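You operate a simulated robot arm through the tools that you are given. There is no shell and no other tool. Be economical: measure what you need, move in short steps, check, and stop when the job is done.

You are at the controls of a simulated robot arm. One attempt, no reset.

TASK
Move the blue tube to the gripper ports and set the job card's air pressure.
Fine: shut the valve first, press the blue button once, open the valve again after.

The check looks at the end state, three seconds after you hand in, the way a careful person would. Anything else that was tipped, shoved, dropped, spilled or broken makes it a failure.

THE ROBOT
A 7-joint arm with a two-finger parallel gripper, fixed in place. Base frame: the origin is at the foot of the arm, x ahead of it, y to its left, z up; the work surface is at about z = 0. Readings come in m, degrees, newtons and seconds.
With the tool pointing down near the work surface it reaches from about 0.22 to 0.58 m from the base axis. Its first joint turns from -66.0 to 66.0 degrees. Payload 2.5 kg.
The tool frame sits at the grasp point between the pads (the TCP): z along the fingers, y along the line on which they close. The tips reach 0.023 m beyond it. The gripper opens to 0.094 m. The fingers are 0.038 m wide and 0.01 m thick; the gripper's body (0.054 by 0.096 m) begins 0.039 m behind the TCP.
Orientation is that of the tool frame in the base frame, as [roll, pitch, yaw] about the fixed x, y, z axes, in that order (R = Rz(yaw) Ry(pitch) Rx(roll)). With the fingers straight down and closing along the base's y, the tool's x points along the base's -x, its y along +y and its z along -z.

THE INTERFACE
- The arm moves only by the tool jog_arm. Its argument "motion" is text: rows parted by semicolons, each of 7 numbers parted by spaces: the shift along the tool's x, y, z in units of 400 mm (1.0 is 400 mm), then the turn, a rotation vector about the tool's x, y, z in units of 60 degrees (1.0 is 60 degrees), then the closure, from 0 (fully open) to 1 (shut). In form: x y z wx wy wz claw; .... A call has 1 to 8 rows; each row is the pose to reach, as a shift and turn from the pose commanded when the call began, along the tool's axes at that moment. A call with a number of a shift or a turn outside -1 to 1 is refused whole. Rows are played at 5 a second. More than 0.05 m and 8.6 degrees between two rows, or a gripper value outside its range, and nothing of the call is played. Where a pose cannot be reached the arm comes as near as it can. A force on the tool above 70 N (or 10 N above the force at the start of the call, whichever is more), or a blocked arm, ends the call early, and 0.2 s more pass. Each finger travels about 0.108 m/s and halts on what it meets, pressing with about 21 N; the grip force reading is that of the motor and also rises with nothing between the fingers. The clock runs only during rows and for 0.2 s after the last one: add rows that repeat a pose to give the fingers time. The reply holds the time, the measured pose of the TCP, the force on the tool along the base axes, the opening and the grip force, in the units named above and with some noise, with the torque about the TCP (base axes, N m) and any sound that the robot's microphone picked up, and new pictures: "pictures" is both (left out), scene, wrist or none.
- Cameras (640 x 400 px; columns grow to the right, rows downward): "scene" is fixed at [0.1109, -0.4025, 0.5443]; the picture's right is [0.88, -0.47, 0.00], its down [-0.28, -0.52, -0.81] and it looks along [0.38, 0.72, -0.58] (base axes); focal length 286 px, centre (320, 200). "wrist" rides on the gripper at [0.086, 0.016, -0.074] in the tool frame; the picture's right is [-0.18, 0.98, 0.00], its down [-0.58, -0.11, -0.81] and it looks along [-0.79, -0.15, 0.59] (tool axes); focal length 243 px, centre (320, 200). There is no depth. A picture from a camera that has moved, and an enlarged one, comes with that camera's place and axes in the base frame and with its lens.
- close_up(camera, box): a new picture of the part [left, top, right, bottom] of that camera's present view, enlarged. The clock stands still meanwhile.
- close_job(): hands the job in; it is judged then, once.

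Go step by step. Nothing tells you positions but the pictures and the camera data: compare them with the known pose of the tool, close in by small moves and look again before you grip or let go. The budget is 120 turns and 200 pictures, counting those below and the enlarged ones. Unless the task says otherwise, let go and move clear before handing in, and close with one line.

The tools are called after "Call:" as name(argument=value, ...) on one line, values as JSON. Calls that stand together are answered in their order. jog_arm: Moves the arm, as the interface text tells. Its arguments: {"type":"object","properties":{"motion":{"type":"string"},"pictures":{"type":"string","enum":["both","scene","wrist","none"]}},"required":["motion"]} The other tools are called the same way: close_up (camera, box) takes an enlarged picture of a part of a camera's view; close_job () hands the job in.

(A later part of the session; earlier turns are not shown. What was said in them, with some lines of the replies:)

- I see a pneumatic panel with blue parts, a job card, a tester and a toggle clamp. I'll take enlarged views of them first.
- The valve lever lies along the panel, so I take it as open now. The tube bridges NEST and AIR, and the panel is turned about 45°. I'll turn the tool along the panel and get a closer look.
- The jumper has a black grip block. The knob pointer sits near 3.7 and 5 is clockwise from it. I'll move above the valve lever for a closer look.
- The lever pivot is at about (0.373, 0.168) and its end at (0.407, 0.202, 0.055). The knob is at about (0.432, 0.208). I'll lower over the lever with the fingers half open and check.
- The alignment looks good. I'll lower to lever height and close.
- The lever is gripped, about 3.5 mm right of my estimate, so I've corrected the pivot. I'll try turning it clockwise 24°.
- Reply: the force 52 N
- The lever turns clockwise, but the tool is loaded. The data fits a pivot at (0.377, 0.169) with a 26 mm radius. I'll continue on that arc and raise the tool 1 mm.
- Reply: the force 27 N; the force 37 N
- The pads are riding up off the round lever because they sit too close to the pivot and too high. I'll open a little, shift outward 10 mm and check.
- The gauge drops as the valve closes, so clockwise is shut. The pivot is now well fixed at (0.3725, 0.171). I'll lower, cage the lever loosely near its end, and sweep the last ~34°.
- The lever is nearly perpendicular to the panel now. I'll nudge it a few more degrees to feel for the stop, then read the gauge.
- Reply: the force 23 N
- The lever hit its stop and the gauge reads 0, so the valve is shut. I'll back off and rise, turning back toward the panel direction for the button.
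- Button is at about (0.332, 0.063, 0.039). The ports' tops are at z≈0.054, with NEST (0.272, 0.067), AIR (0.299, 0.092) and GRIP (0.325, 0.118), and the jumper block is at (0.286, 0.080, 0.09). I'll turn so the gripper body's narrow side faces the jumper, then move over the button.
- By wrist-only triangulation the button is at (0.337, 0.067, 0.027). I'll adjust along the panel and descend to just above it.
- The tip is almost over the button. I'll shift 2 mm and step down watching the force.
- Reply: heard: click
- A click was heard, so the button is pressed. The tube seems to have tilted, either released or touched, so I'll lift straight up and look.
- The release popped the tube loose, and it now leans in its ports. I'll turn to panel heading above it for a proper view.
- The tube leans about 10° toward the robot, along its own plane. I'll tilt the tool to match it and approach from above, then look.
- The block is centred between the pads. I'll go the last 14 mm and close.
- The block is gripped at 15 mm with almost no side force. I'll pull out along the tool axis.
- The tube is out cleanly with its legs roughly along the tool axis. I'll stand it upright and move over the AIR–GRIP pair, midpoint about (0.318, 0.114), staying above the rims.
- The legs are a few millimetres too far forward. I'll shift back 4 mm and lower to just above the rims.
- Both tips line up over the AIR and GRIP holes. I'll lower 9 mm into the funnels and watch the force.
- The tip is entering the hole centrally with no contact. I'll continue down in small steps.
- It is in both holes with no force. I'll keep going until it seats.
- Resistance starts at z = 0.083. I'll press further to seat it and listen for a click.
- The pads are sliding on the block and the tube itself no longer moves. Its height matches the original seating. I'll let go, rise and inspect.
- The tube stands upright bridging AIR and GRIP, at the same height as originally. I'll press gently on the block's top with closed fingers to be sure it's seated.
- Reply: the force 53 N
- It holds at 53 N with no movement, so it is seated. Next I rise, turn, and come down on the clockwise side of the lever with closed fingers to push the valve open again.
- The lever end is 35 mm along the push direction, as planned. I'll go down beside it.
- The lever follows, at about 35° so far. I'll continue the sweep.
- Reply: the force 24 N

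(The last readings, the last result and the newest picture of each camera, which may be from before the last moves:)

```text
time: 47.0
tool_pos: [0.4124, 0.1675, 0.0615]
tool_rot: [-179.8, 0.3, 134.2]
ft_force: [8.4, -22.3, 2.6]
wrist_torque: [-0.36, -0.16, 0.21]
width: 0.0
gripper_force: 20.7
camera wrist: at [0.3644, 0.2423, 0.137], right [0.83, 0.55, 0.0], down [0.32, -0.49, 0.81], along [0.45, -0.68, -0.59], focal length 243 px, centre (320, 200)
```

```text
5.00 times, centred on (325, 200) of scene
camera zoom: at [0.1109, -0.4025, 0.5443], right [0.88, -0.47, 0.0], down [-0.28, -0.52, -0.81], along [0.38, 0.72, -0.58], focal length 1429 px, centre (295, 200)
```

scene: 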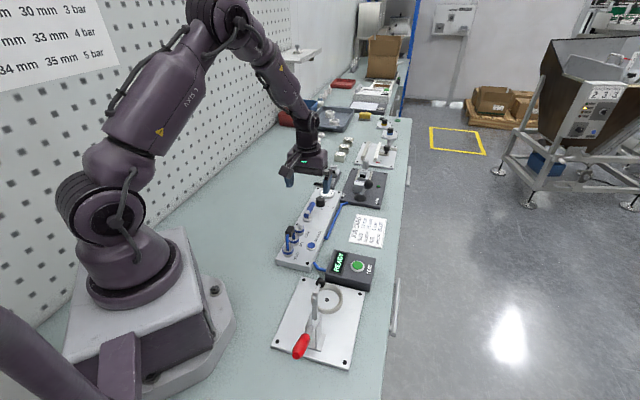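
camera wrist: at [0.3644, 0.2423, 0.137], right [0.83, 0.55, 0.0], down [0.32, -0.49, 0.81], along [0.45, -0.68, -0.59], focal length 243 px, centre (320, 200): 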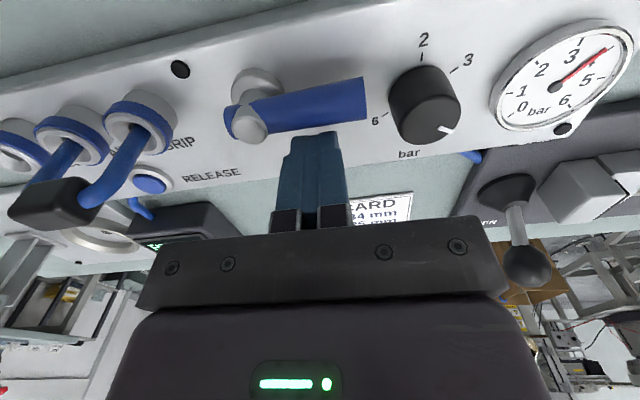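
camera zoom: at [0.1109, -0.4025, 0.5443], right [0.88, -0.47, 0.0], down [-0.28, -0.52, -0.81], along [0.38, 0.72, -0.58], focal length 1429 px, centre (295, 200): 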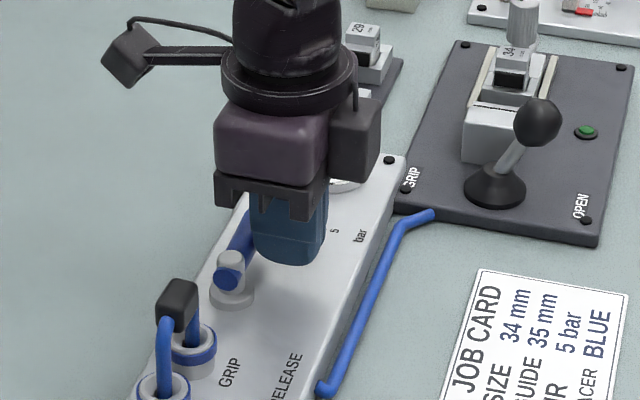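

The lever is at its stop parallel to the panel and the gauge reads 4 bar. Ticks are about 60° per bar, so the knob needs about 60° clockwise. I'll back off, rise and turn toward the knob.

Call:
jog_arm(motion="-0.03 0 0 0 0 0 1; -0.03 0 -0.08 0 0 0 1; -0.03 0 -0.17 0 0 0 1; 0 0.015 -0.17 0 0 -0.133 0.8; 0.033 0.03 -0.17 0 0 -0.266 0.6; 0.033 0.03 -0.17 0 0 -0.4 0.5; 0.033 0.03 -0.17 0 0 -0.533 0.5; 0.033 0.03 -0.17 0 0 -0.666 0.5", pictures="none")

Call:
jog_arm(motion="0 0 0 0 0 -0.133 0.5; 0 0 0 0 0 -0.266 0.5; 0 0 0 0 0 -0.4 0.5; 0 0 0 0 0 -0.533 0.5; 0 0 0 0 0 -0.666 0.5; 0 0 0 0 0 -0.8 0.5; 0 0 0 0 0 -0.93 0.5; 0 0 0 0 0 -0.93 0.5", pictures="wrist")

Call:
close_up(camera="wrist", box=[240, 40, 400, 220])

Call:
close_up(camera="scene", box=[270, 170, 360, 260])

```text
time: 48.8
tool_pos: [0.4093, 0.1905, 0.1286]
tool_rot: [-179.9, 0.0, 174.4]
ft_force: [1.2, -0.5, -0.6]
wrist_torque: [0.06, 0.02, 0.02]
width: 0.047
gripper_force: 0.0
```

```text
time: 50.6
tool_pos: [0.4103, 0.1911, 0.1304]
tool_rot: [-180.0, 0.0, -129.7]
ft_force: [0.4, -0.5, -0.2]
wrist_torque: [0.0, -0.01, 0.0]
width: 0.0471
gripper_force: 0.0
camera wrist: at [0.3427, 0.1352, 0.2058], right [-0.64, 0.77, 0.0], down [0.46, 0.38, 0.81], along [0.62, 0.52, -0.59], focal length 243 px, centre (320, 200)
```

wrist: 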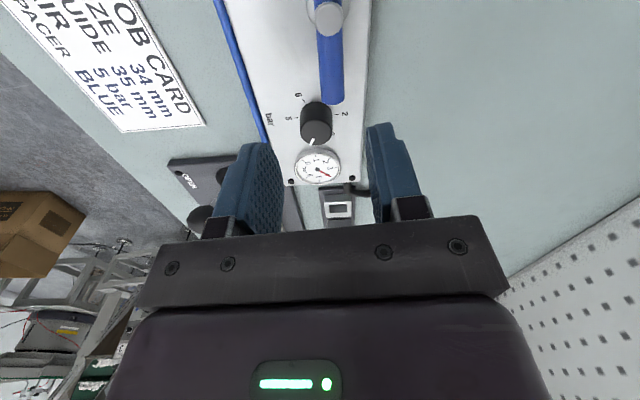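

```text
2.22 times, centred on (320, 130) of wrist
camera zoom: at [0.3427, 0.1352, 0.2058], right [-0.64, 0.77, 0.0], down [0.46, 0.38, 0.81], along [0.62, 0.52, -0.59], focal length 539 px, centre (320, 356)
```

zoom: 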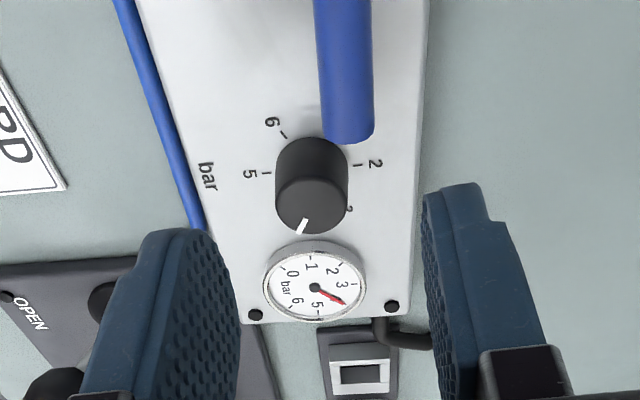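

```text
4.44 times, centred on (315, 215) of scene
camera zoom: at [0.1109, -0.4025, 0.5443], right [0.88, -0.47, 0.0], down [-0.28, -0.52, -0.81], along [0.38, 0.72, -0.58], focal length 1270 px, centre (342, 133)
```

zoom: 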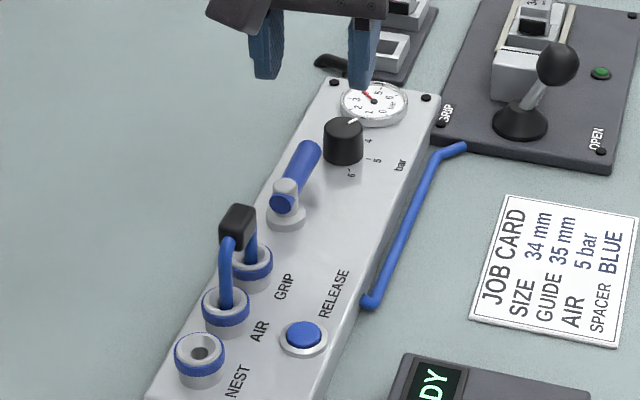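

Valve open, lever as at the start, and the gauge shows 4. By triangulation the knob is at (0.443, 0.214) with its top at 0.041 and the panel at 0.021. I'll move over it and check before lowering.

Call:
jog_arm(motion="-0.05 -0.013 0 0 0 0 0.5; -0.097 -0.0263 0 0 0 0 0.5; -0.097 -0.0263 0.06 0 0 0 0.5; -0.097 -0.0263 0.12 0 0 0 0.5; -0.097 -0.0263 0.1385 0 0 0 0.5; -0.097 -0.0263 0.1385 0 0 0 0.5", pictures="wrist")

Call:
close_up(camera="wrist", box=[240, 40, 400, 220])

Call:
close_up(camera="scene", box=[300, 150, 370, 220])

```text
time: 52.0
tool_pos: [0.4434, 0.2137, 0.0742]
tool_rot: [179.9, 0.0, -129.8]
ft_force: [0.4, 0.3, -0.6]
wrist_torque: [0.02, -0.04, -0.01]
width: 0.0468
gripper_force: 0.0
camera wrist: at [0.3753, 0.1583, 0.1504], right [-0.64, 0.77, 0.0], down [0.46, 0.38, 0.81], along [0.62, 0.51, -0.59], focal length 243 px, centre (320, 200)
```

wrist: 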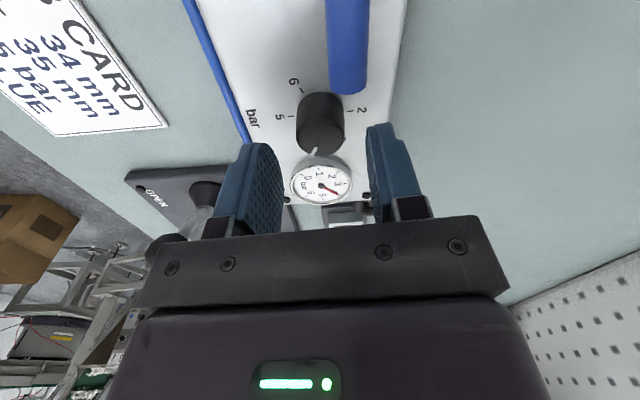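

```text
2.22 times, centred on (320, 130) of wrist
camera zoom: at [0.3753, 0.1583, 0.1504], right [-0.64, 0.77, 0.0], down [0.46, 0.38, 0.81], along [0.62, 0.51, -0.59], focal length 539 px, centre (320, 356)
```

zoom: 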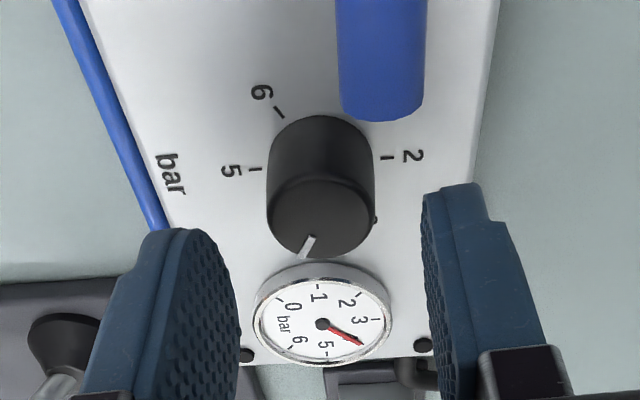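

```text
5.71 times, centred on (335, 185) of scene
camera zoom: at [0.1109, -0.4025, 0.5443], right [0.88, -0.47, 0.0], down [-0.28, -0.52, -0.81], along [0.38, 0.72, -0.58], focal length 1633 px, centre (234, 286)
```

zoom: 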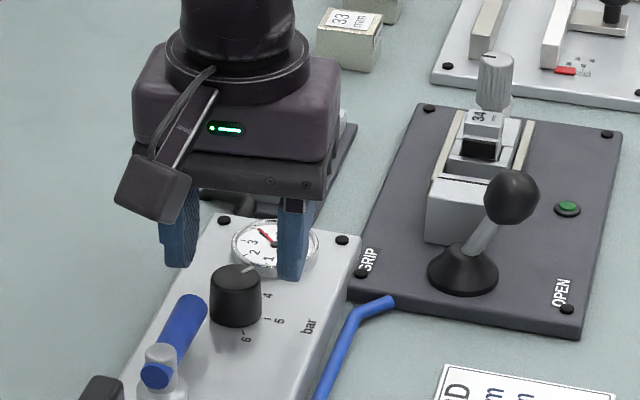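

The knob is centred between the fingers. I'll lower around it carefully.

Call:
jog_arm(motion="0.001 0 0.02 0 0 0 0.5; 0.001 0 0.04 0 0 0 0.5; 0.001 0 0.052 0 0 0 0.5; 0.001 0 0.06 0 0 0 0.5", pictures="none")

Call:
close_up(camera="scene", box=[300, 160, 360, 220])

Call:
close_up(camera="wrist", box=[230, 60, 410, 240])

```text
time: 53.0
tool_pos: [0.4431, 0.2133, 0.051]
tool_rot: [-180.0, -0.1, -129.8]
ft_force: [-0.2, -0.6, -0.1]
wrist_torque: [0.0, -0.01, -0.02]
width: 0.0476
gripper_force: 0.1
```

```text
6.67 times, centred on (330, 190) of scene
camera zoom: at [0.1109, -0.4025, 0.5443], right [0.88, -0.47, 0.0], down [-0.28, -0.52, -0.81], along [0.38, 0.72, -0.58], focal length 1905 px, centre (253, 267)
```

zoom: 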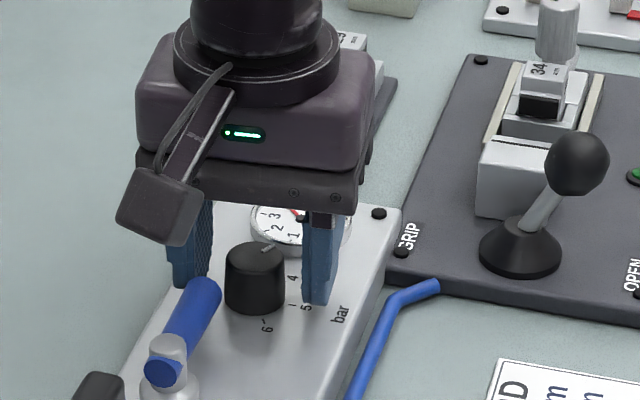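

```text
2.22 times, centred on (320, 150) of wrist
camera zoom: at [0.3751, 0.1583, 0.1265], right [-0.64, 0.77, 0.0], down [0.46, 0.38, 0.81], along [0.62, 0.51, -0.59], focal length 539 px, centre (320, 311)
```

zoom: 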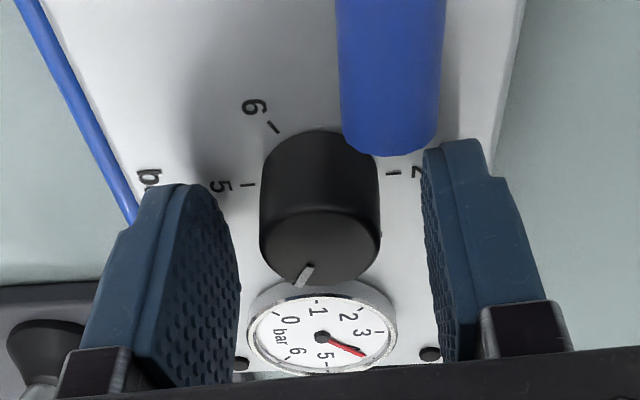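

I'll turn 8° counter-clockwise to centre the sweep away from the lever, then close on the knob.

Call:
jog_arm(motion="0 0 0.003 0 0 -0.133 0.5; 0 0 0.003 0 0 -0.133 0.6; 0 0 0.003 0 0 -0.133 0.7; 0 0 0.003 0 0 -0.133 0.9; 0 0 0.003 0 0 -0.133 0.9", pictures="none")

Call:
close_up(camera="wrist", box=[230, 60, 410, 240])

Call:
close_up(camera="scene", box=[300, 160, 360, 220])

```text
time: 54.2
tool_pos: [0.4425, 0.2134, 0.0478]
tool_rot: [180.0, 0.0, -121.8]
ft_force: [-5.3, 2.9, 0.2]
wrist_torque: [-0.25, -0.38, 0.03]
width: 0.0277
gripper_force: 45.2
```

```text
2.22 times, centred on (320, 150) of wrist
camera zoom: at [0.3831, 0.1496, 0.125], right [-0.74, 0.67, 0.0], down [0.4, 0.44, 0.81], along [0.54, 0.6, -0.59], focal length 539 px, centre (320, 311)
```

zoom: 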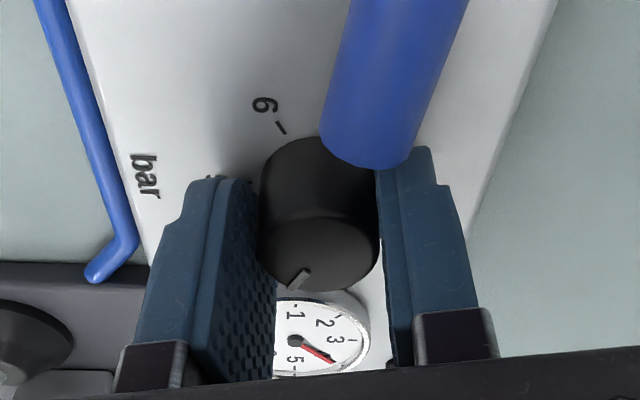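

```text
6.67 times, centred on (330, 190) of scene
camera zoom: at [0.1109, -0.4025, 0.5443], right [0.88, -0.47, 0.0], down [-0.28, -0.52, -0.81], along [0.38, 0.72, -0.58], focal length 1905 px, centre (253, 267)
```

zoom: 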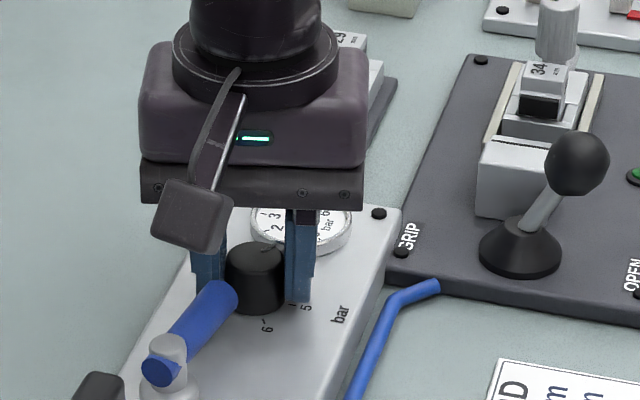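

The knob is gripped at 28 mm and centred. I'll turn clockwise 32° first and check the gauge.

Call:
jog_arm(motion="0 0 0 0 0 0.133 0.9; 0 0 0 0 0 0.266 0.9; 0 0 0 0 0 0.4 0.9; 0 0 0 0 0 0.533 0.9; 0 0 0 0 0 0.533 0.9", pictures="none")

Call:
close_up(camera="wrist", box=[230, 60, 410, 240])

Call:
close_up(camera="scene", box=[300, 160, 360, 220])

```text
time: 55.4
tool_pos: [0.4424, 0.2131, 0.0493]
tool_rot: [180.0, -0.1, -154.0]
ft_force: [-1.2, 2.8, -6.7]
wrist_torque: [0.6, -0.28, -0.01]
width: 0.028
gripper_force: 44.5
```

```text
2.22 times, centred on (320, 150) of wrist
camera zoom: at [0.3582, 0.1904, 0.125], right [-0.27, 0.96, 0.0], down [0.57, 0.16, 0.81], along [0.78, 0.21, -0.59], focal length 539 px, centre (320, 311)
```

zoom: 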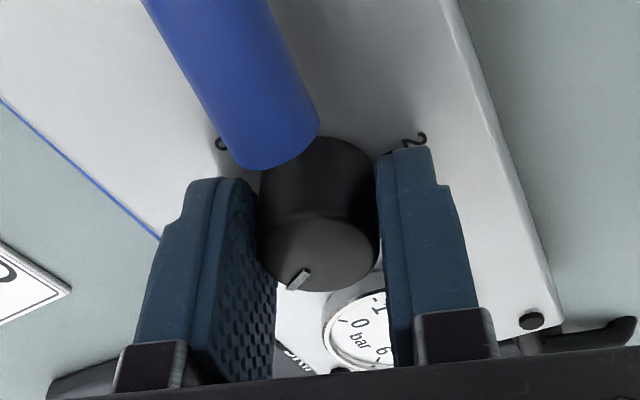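

```text
6.67 times, centred on (330, 190) of scene
camera zoom: at [0.111, -0.4025, 0.5443], right [0.88, -0.47, 0.0], down [-0.28, -0.52, -0.81], along [0.38, 0.72, -0.58], focal length 1905 px, centre (253, 267)
```

zoom: 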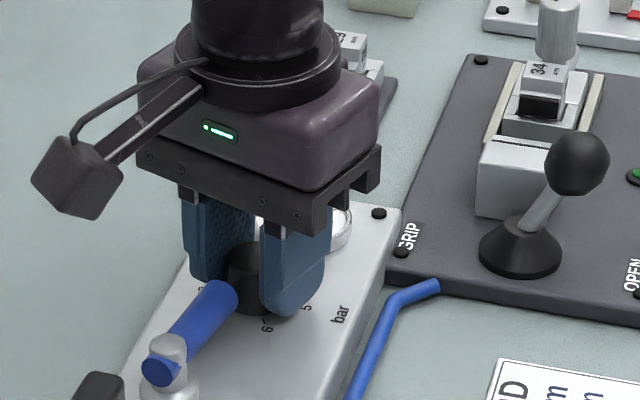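

The knob turns with the gripper and the lever hasn't moved. I'll turn the remaining 28°.

Call:
jog_arm(motion="0 0 0 0 0 0.12 0.9; 0 0 0 0 0 0.24 0.9; 0 0 0 0 0 0.36 0.9; 0 0 0 0 0 0.467 0.9; 0 0 0 0 0 0.467 0.9", pictures="none")

Call:
close_up(camera="wrist", box=[200, 0, 480, 240])

Call:
close_up(camera="scene", box=[300, 160, 360, 220])

```text
time: 56.6
tool_pos: [0.4421, 0.2126, 0.0493]
tool_rot: [-180.0, 0.0, 178.0]
ft_force: [4.6, -6.0, -0.8]
wrist_torque: [0.5, 0.93, 0.01]
width: 0.0278
gripper_force: 45.0
```

```text
1.67 times, centred on (340, 120) of wrist
camera zoom: at [0.3573, 0.2324, 0.1249], right [0.22, 0.98, 0.0], down [0.58, -0.13, 0.81], along [0.79, -0.18, -0.59], focal length 404 px, centre (287, 333)
```

zoom: 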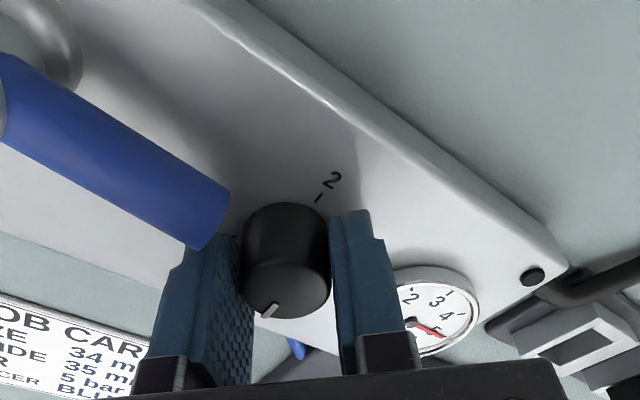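

```text
6.67 times, centred on (330, 190) of scene
camera zoom: at [0.1109, -0.4025, 0.5443], right [0.88, -0.47, 0.0], down [-0.28, -0.52, -0.81], along [0.38, 0.72, -0.58], focal length 1905 px, centre (253, 267)
```

zoom: 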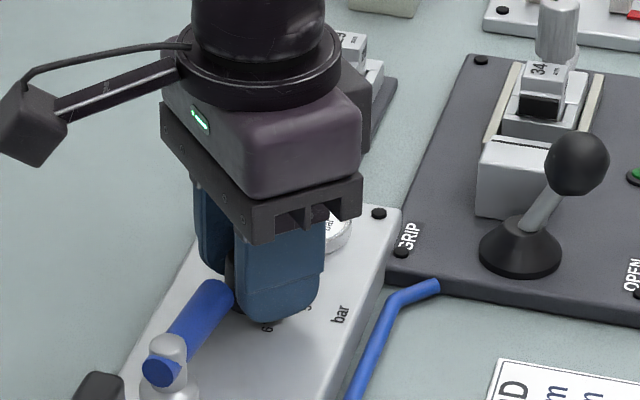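

The needle looks close to 5. I'll zoom on the gauge before letting go.

Call:
close_up(camera="wrist", box=[360, 140, 430, 220])

Call:
jog_arm(motion="0 0 0 0 0 0 0.62; 0 0 0 0 0 0 0.62; 0 0 -0.04 0 0 0 0.62; 0 0 -0.1 0 0 0 0.62; 0 0 -0.18 0 0 0 0.62; 0 0 -0.25 0 0 0 0.62", pictures="wrist")

Call:
close_up(camera="scene", box=[300, 160, 360, 220])

Call:
close_up(camera="wrist", box=[290, 70, 430, 200])

```text
5.00 times, centred on (395, 180) of wrist
camera zoom: at [0.3573, 0.2324, 0.1249], right [0.22, 0.98, 0.0], down [0.58, -0.13, 0.81], along [0.79, -0.18, -0.59], focal length 1213 px, centre (-55, 300)
```

zoom: 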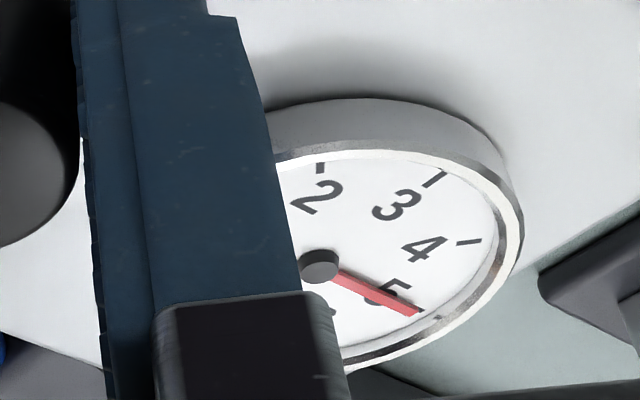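

```text
time: 58.0
tool_pos: [0.4423, 0.2127, 0.1494]
tool_rot: [-179.9, -0.1, 178.2]
ft_force: [-0.7, -0.3, 0.5]
wrist_torque: [-0.01, -0.02, -0.01]
width: 0.0358
gripper_force: 0.2
camera wrist: at [0.3564, 0.233, 0.2252], right [0.21, 0.98, 0.0], down [0.58, -0.13, 0.81], along [0.79, -0.17, -0.59], focal length 243 px, centre (320, 200)
```

wrist: 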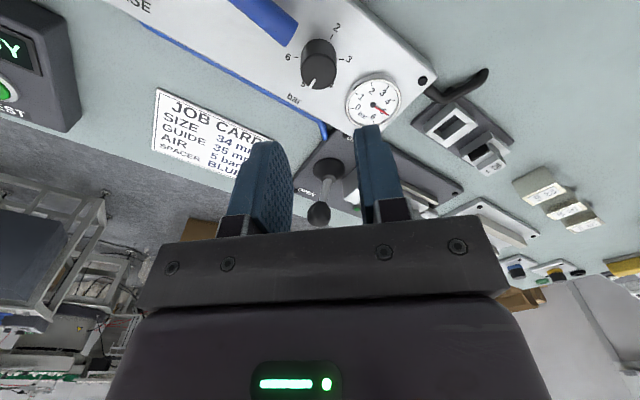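

```text
6.67 times, centred on (330, 190) of scene
camera zoom: at [0.1109, -0.4025, 0.5443], right [0.88, -0.47, 0.0], down [-0.28, -0.52, -0.81], along [0.38, 0.72, -0.58], focal length 1905 px, centre (253, 267)
```

zoom: 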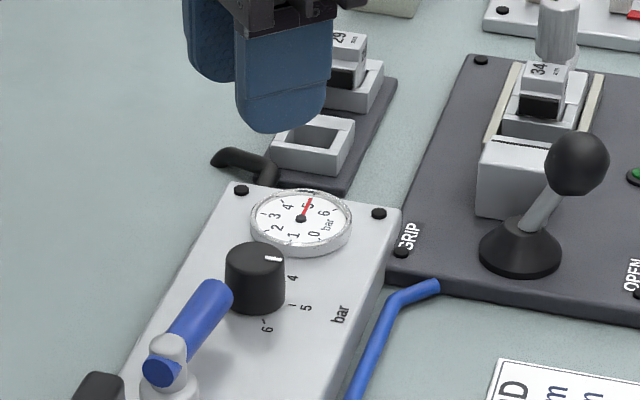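

```text
3.08 times, centred on (360, 135) of wrist
camera zoom: at [0.3564, 0.233, 0.2252], right [0.21, 0.98, 0.0], down [0.58, -0.13, 0.81], along [0.79, -0.17, -0.59], focal length 746 px, centre (197, 400)
```

zoom: 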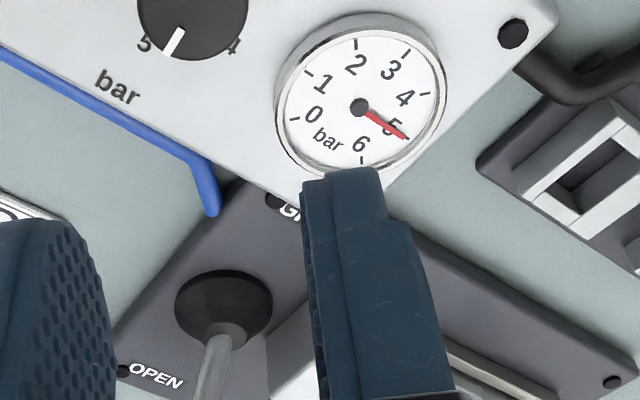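

The needle sits on 5. I'll take tighter close-ups to verify it.

Call:
close_up(camera="wrist", box=[345, 75, 405, 130])

Call:
close_up(camera="scene", box=[318, 175, 348, 200])

Call:
close_up(camera="wrist", box=[280, 20, 360, 110])

```text
7.27 times, centred on (375, 102) of wrist
camera zoom: at [0.3564, 0.233, 0.2252], right [0.21, 0.98, 0.0], down [0.58, -0.13, 0.81], along [0.79, -0.17, -0.59], focal length 1764 px, centre (-80, 909)
```

zoom: 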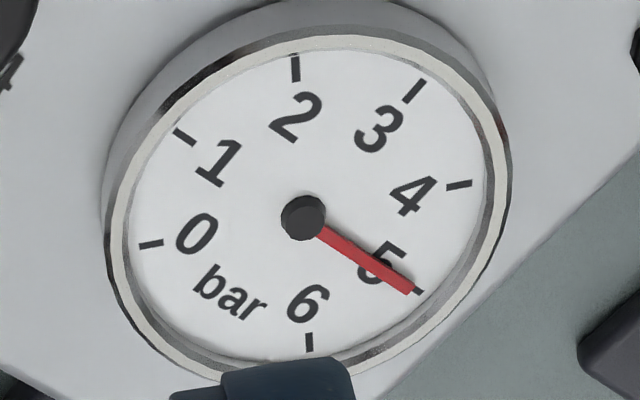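

```text
16.00 times, centred on (333, 188) of scene
camera zoom: at [0.1109, -0.4025, 0.5443], right [0.88, -0.47, 0.0], down [-0.28, -0.52, -0.81], along [0.38, 0.72, -0.58], focal length 4572 px, centre (112, 400)
```

zoom: 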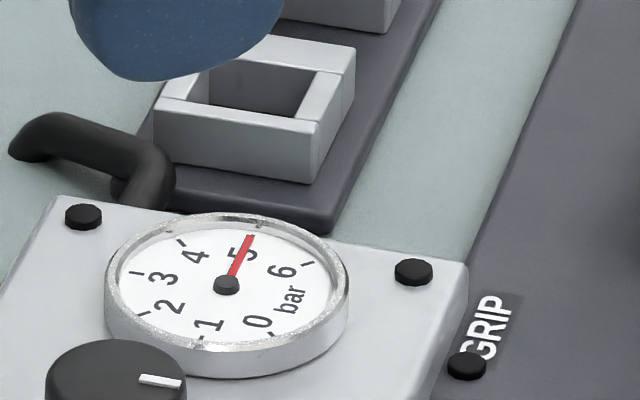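

```text
4.44 times, centred on (320, 65) of wrist
camera zoom: at [0.3564, 0.233, 0.2252], right [0.21, 0.98, 0.0], down [0.58, -0.13, 0.81], along [0.79, -0.17, -0.59], focal length 1078 px, centre (320, 800)
```

zoom: 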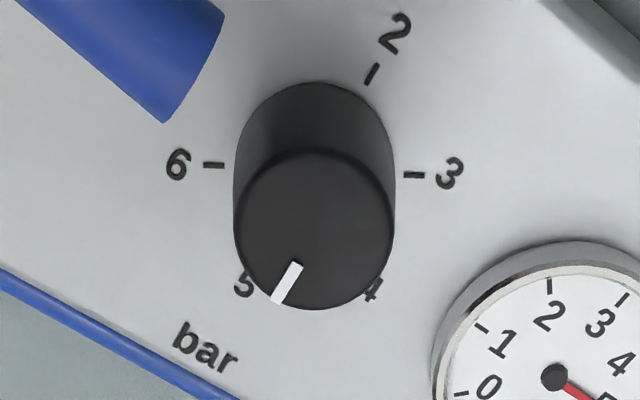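

The pressure reads 5.0 bar, with both gauge and knob pointer on 5. I'll move clear and take a final overview.

Call:
jog_arm(motion="0 0 -0.1 0 0 0 0.62; 0.08 0 -0.2 0 0 0 0.4; 0.16 0 -0.3 0 0 0 0.2; 0.24 0 -0.36 0 0 0 0; 0.24 0 -0.36 0 0 0 0", pictures="scene")

Call:
close_up(camera="scene", box=[265, 160, 385, 290])

Call:
close_up(camera="scene", box=[275, 195, 335, 260])

```text
refused: row 2 steps farther than a row can; nothing moved
```

```text
3.08 times, centred on (325, 225) of scene
camera zoom: at [0.1109, -0.4025, 0.5443], right [0.88, -0.47, 0.0], down [-0.28, -0.52, -0.81], along [0.38, 0.72, -0.58], focal length 879 px, centre (305, 123)
```

zoom: 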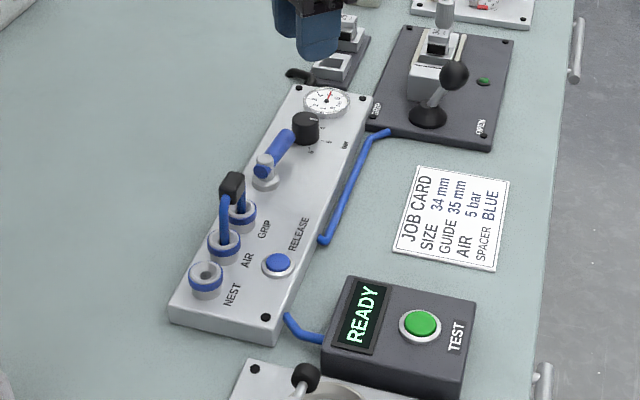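

```text
6.15 times, centred on (305, 228) of scene
camera zoom: at [0.1109, -0.4025, 0.5443], right [0.88, -0.47, 0.0], down [-0.28, -0.52, -0.81], along [0.38, 0.72, -0.58], focal length 1758 px, centre (412, 31)
```

zoom: 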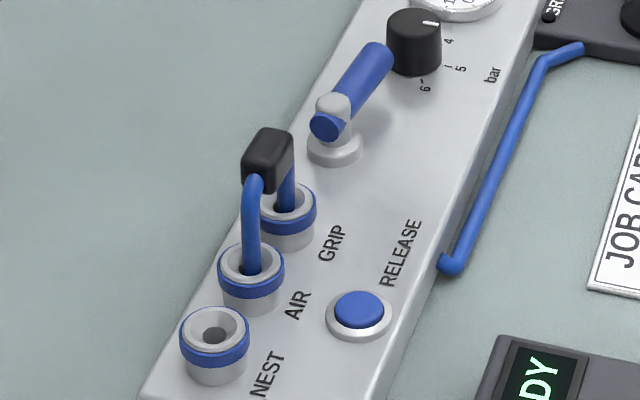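

All looks right: tube in AIR and GRIP, lever open, 5 bar. The retreat step was too long, so I'll retry it in smaller steps.

Call:
jog_arm(motion="0 0 -0.1 0 0 0 0.62; 0.03 0 -0.18 0 0 0 0.5; 0.06 0 -0.26 0 0 0 0.4; 0.1 0 -0.34 0 0 0 0.3; 0.1 0 -0.34 0 0 0 0.3", pictures="scene")

Call:
close_up(camera="scene", box=[285, 170, 355, 250])

```text
time: 59.2
tool_pos: [0.4024, 0.2151, 0.2849]
tool_rot: [-179.9, -0.2, 178.1]
ft_force: [0.3, -0.5, 0.5]
wrist_torque: [0.03, -0.01, 0.0]
width: 0.0662
gripper_force: 0.0
```

scene: 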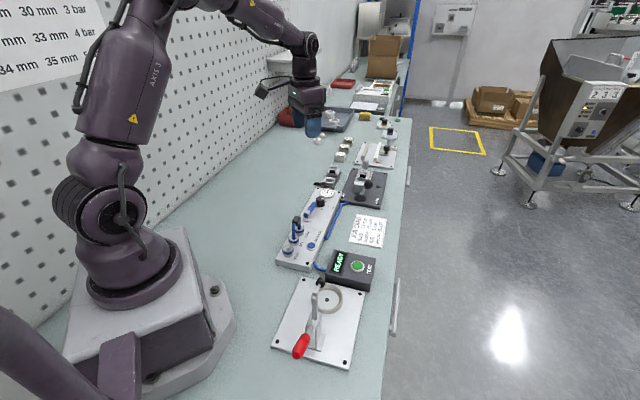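

```text
5.00 times, centred on (320, 210) of scene
camera zoom: at [0.1109, -0.4025, 0.5443], right [0.88, -0.47, 0.0], down [-0.28, -0.52, -0.81], along [0.38, 0.72, -0.58], focal length 1429 px, centre (320, 150)
```

zoom: 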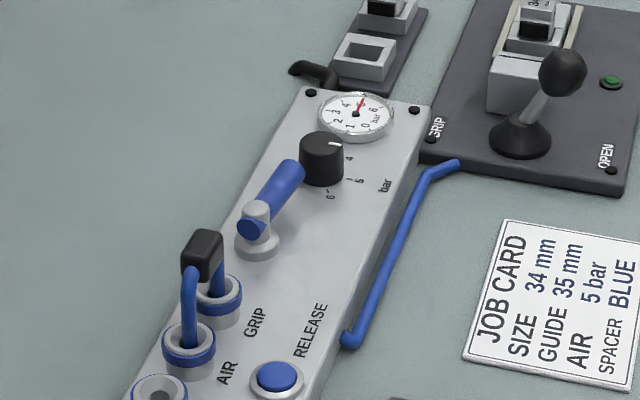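

The tube is seated in AIR and GRIP, the valve is open, the gauge is on 5 bar and the arm is clear. I'm handing in.

Call:
close_job()

```text
The job is handed in.
```

The blue tube now joins AIR and GRIP. I shut the valve first, pressed the blue button once and opened the valve again; the air is set to the job card's 5 bar.
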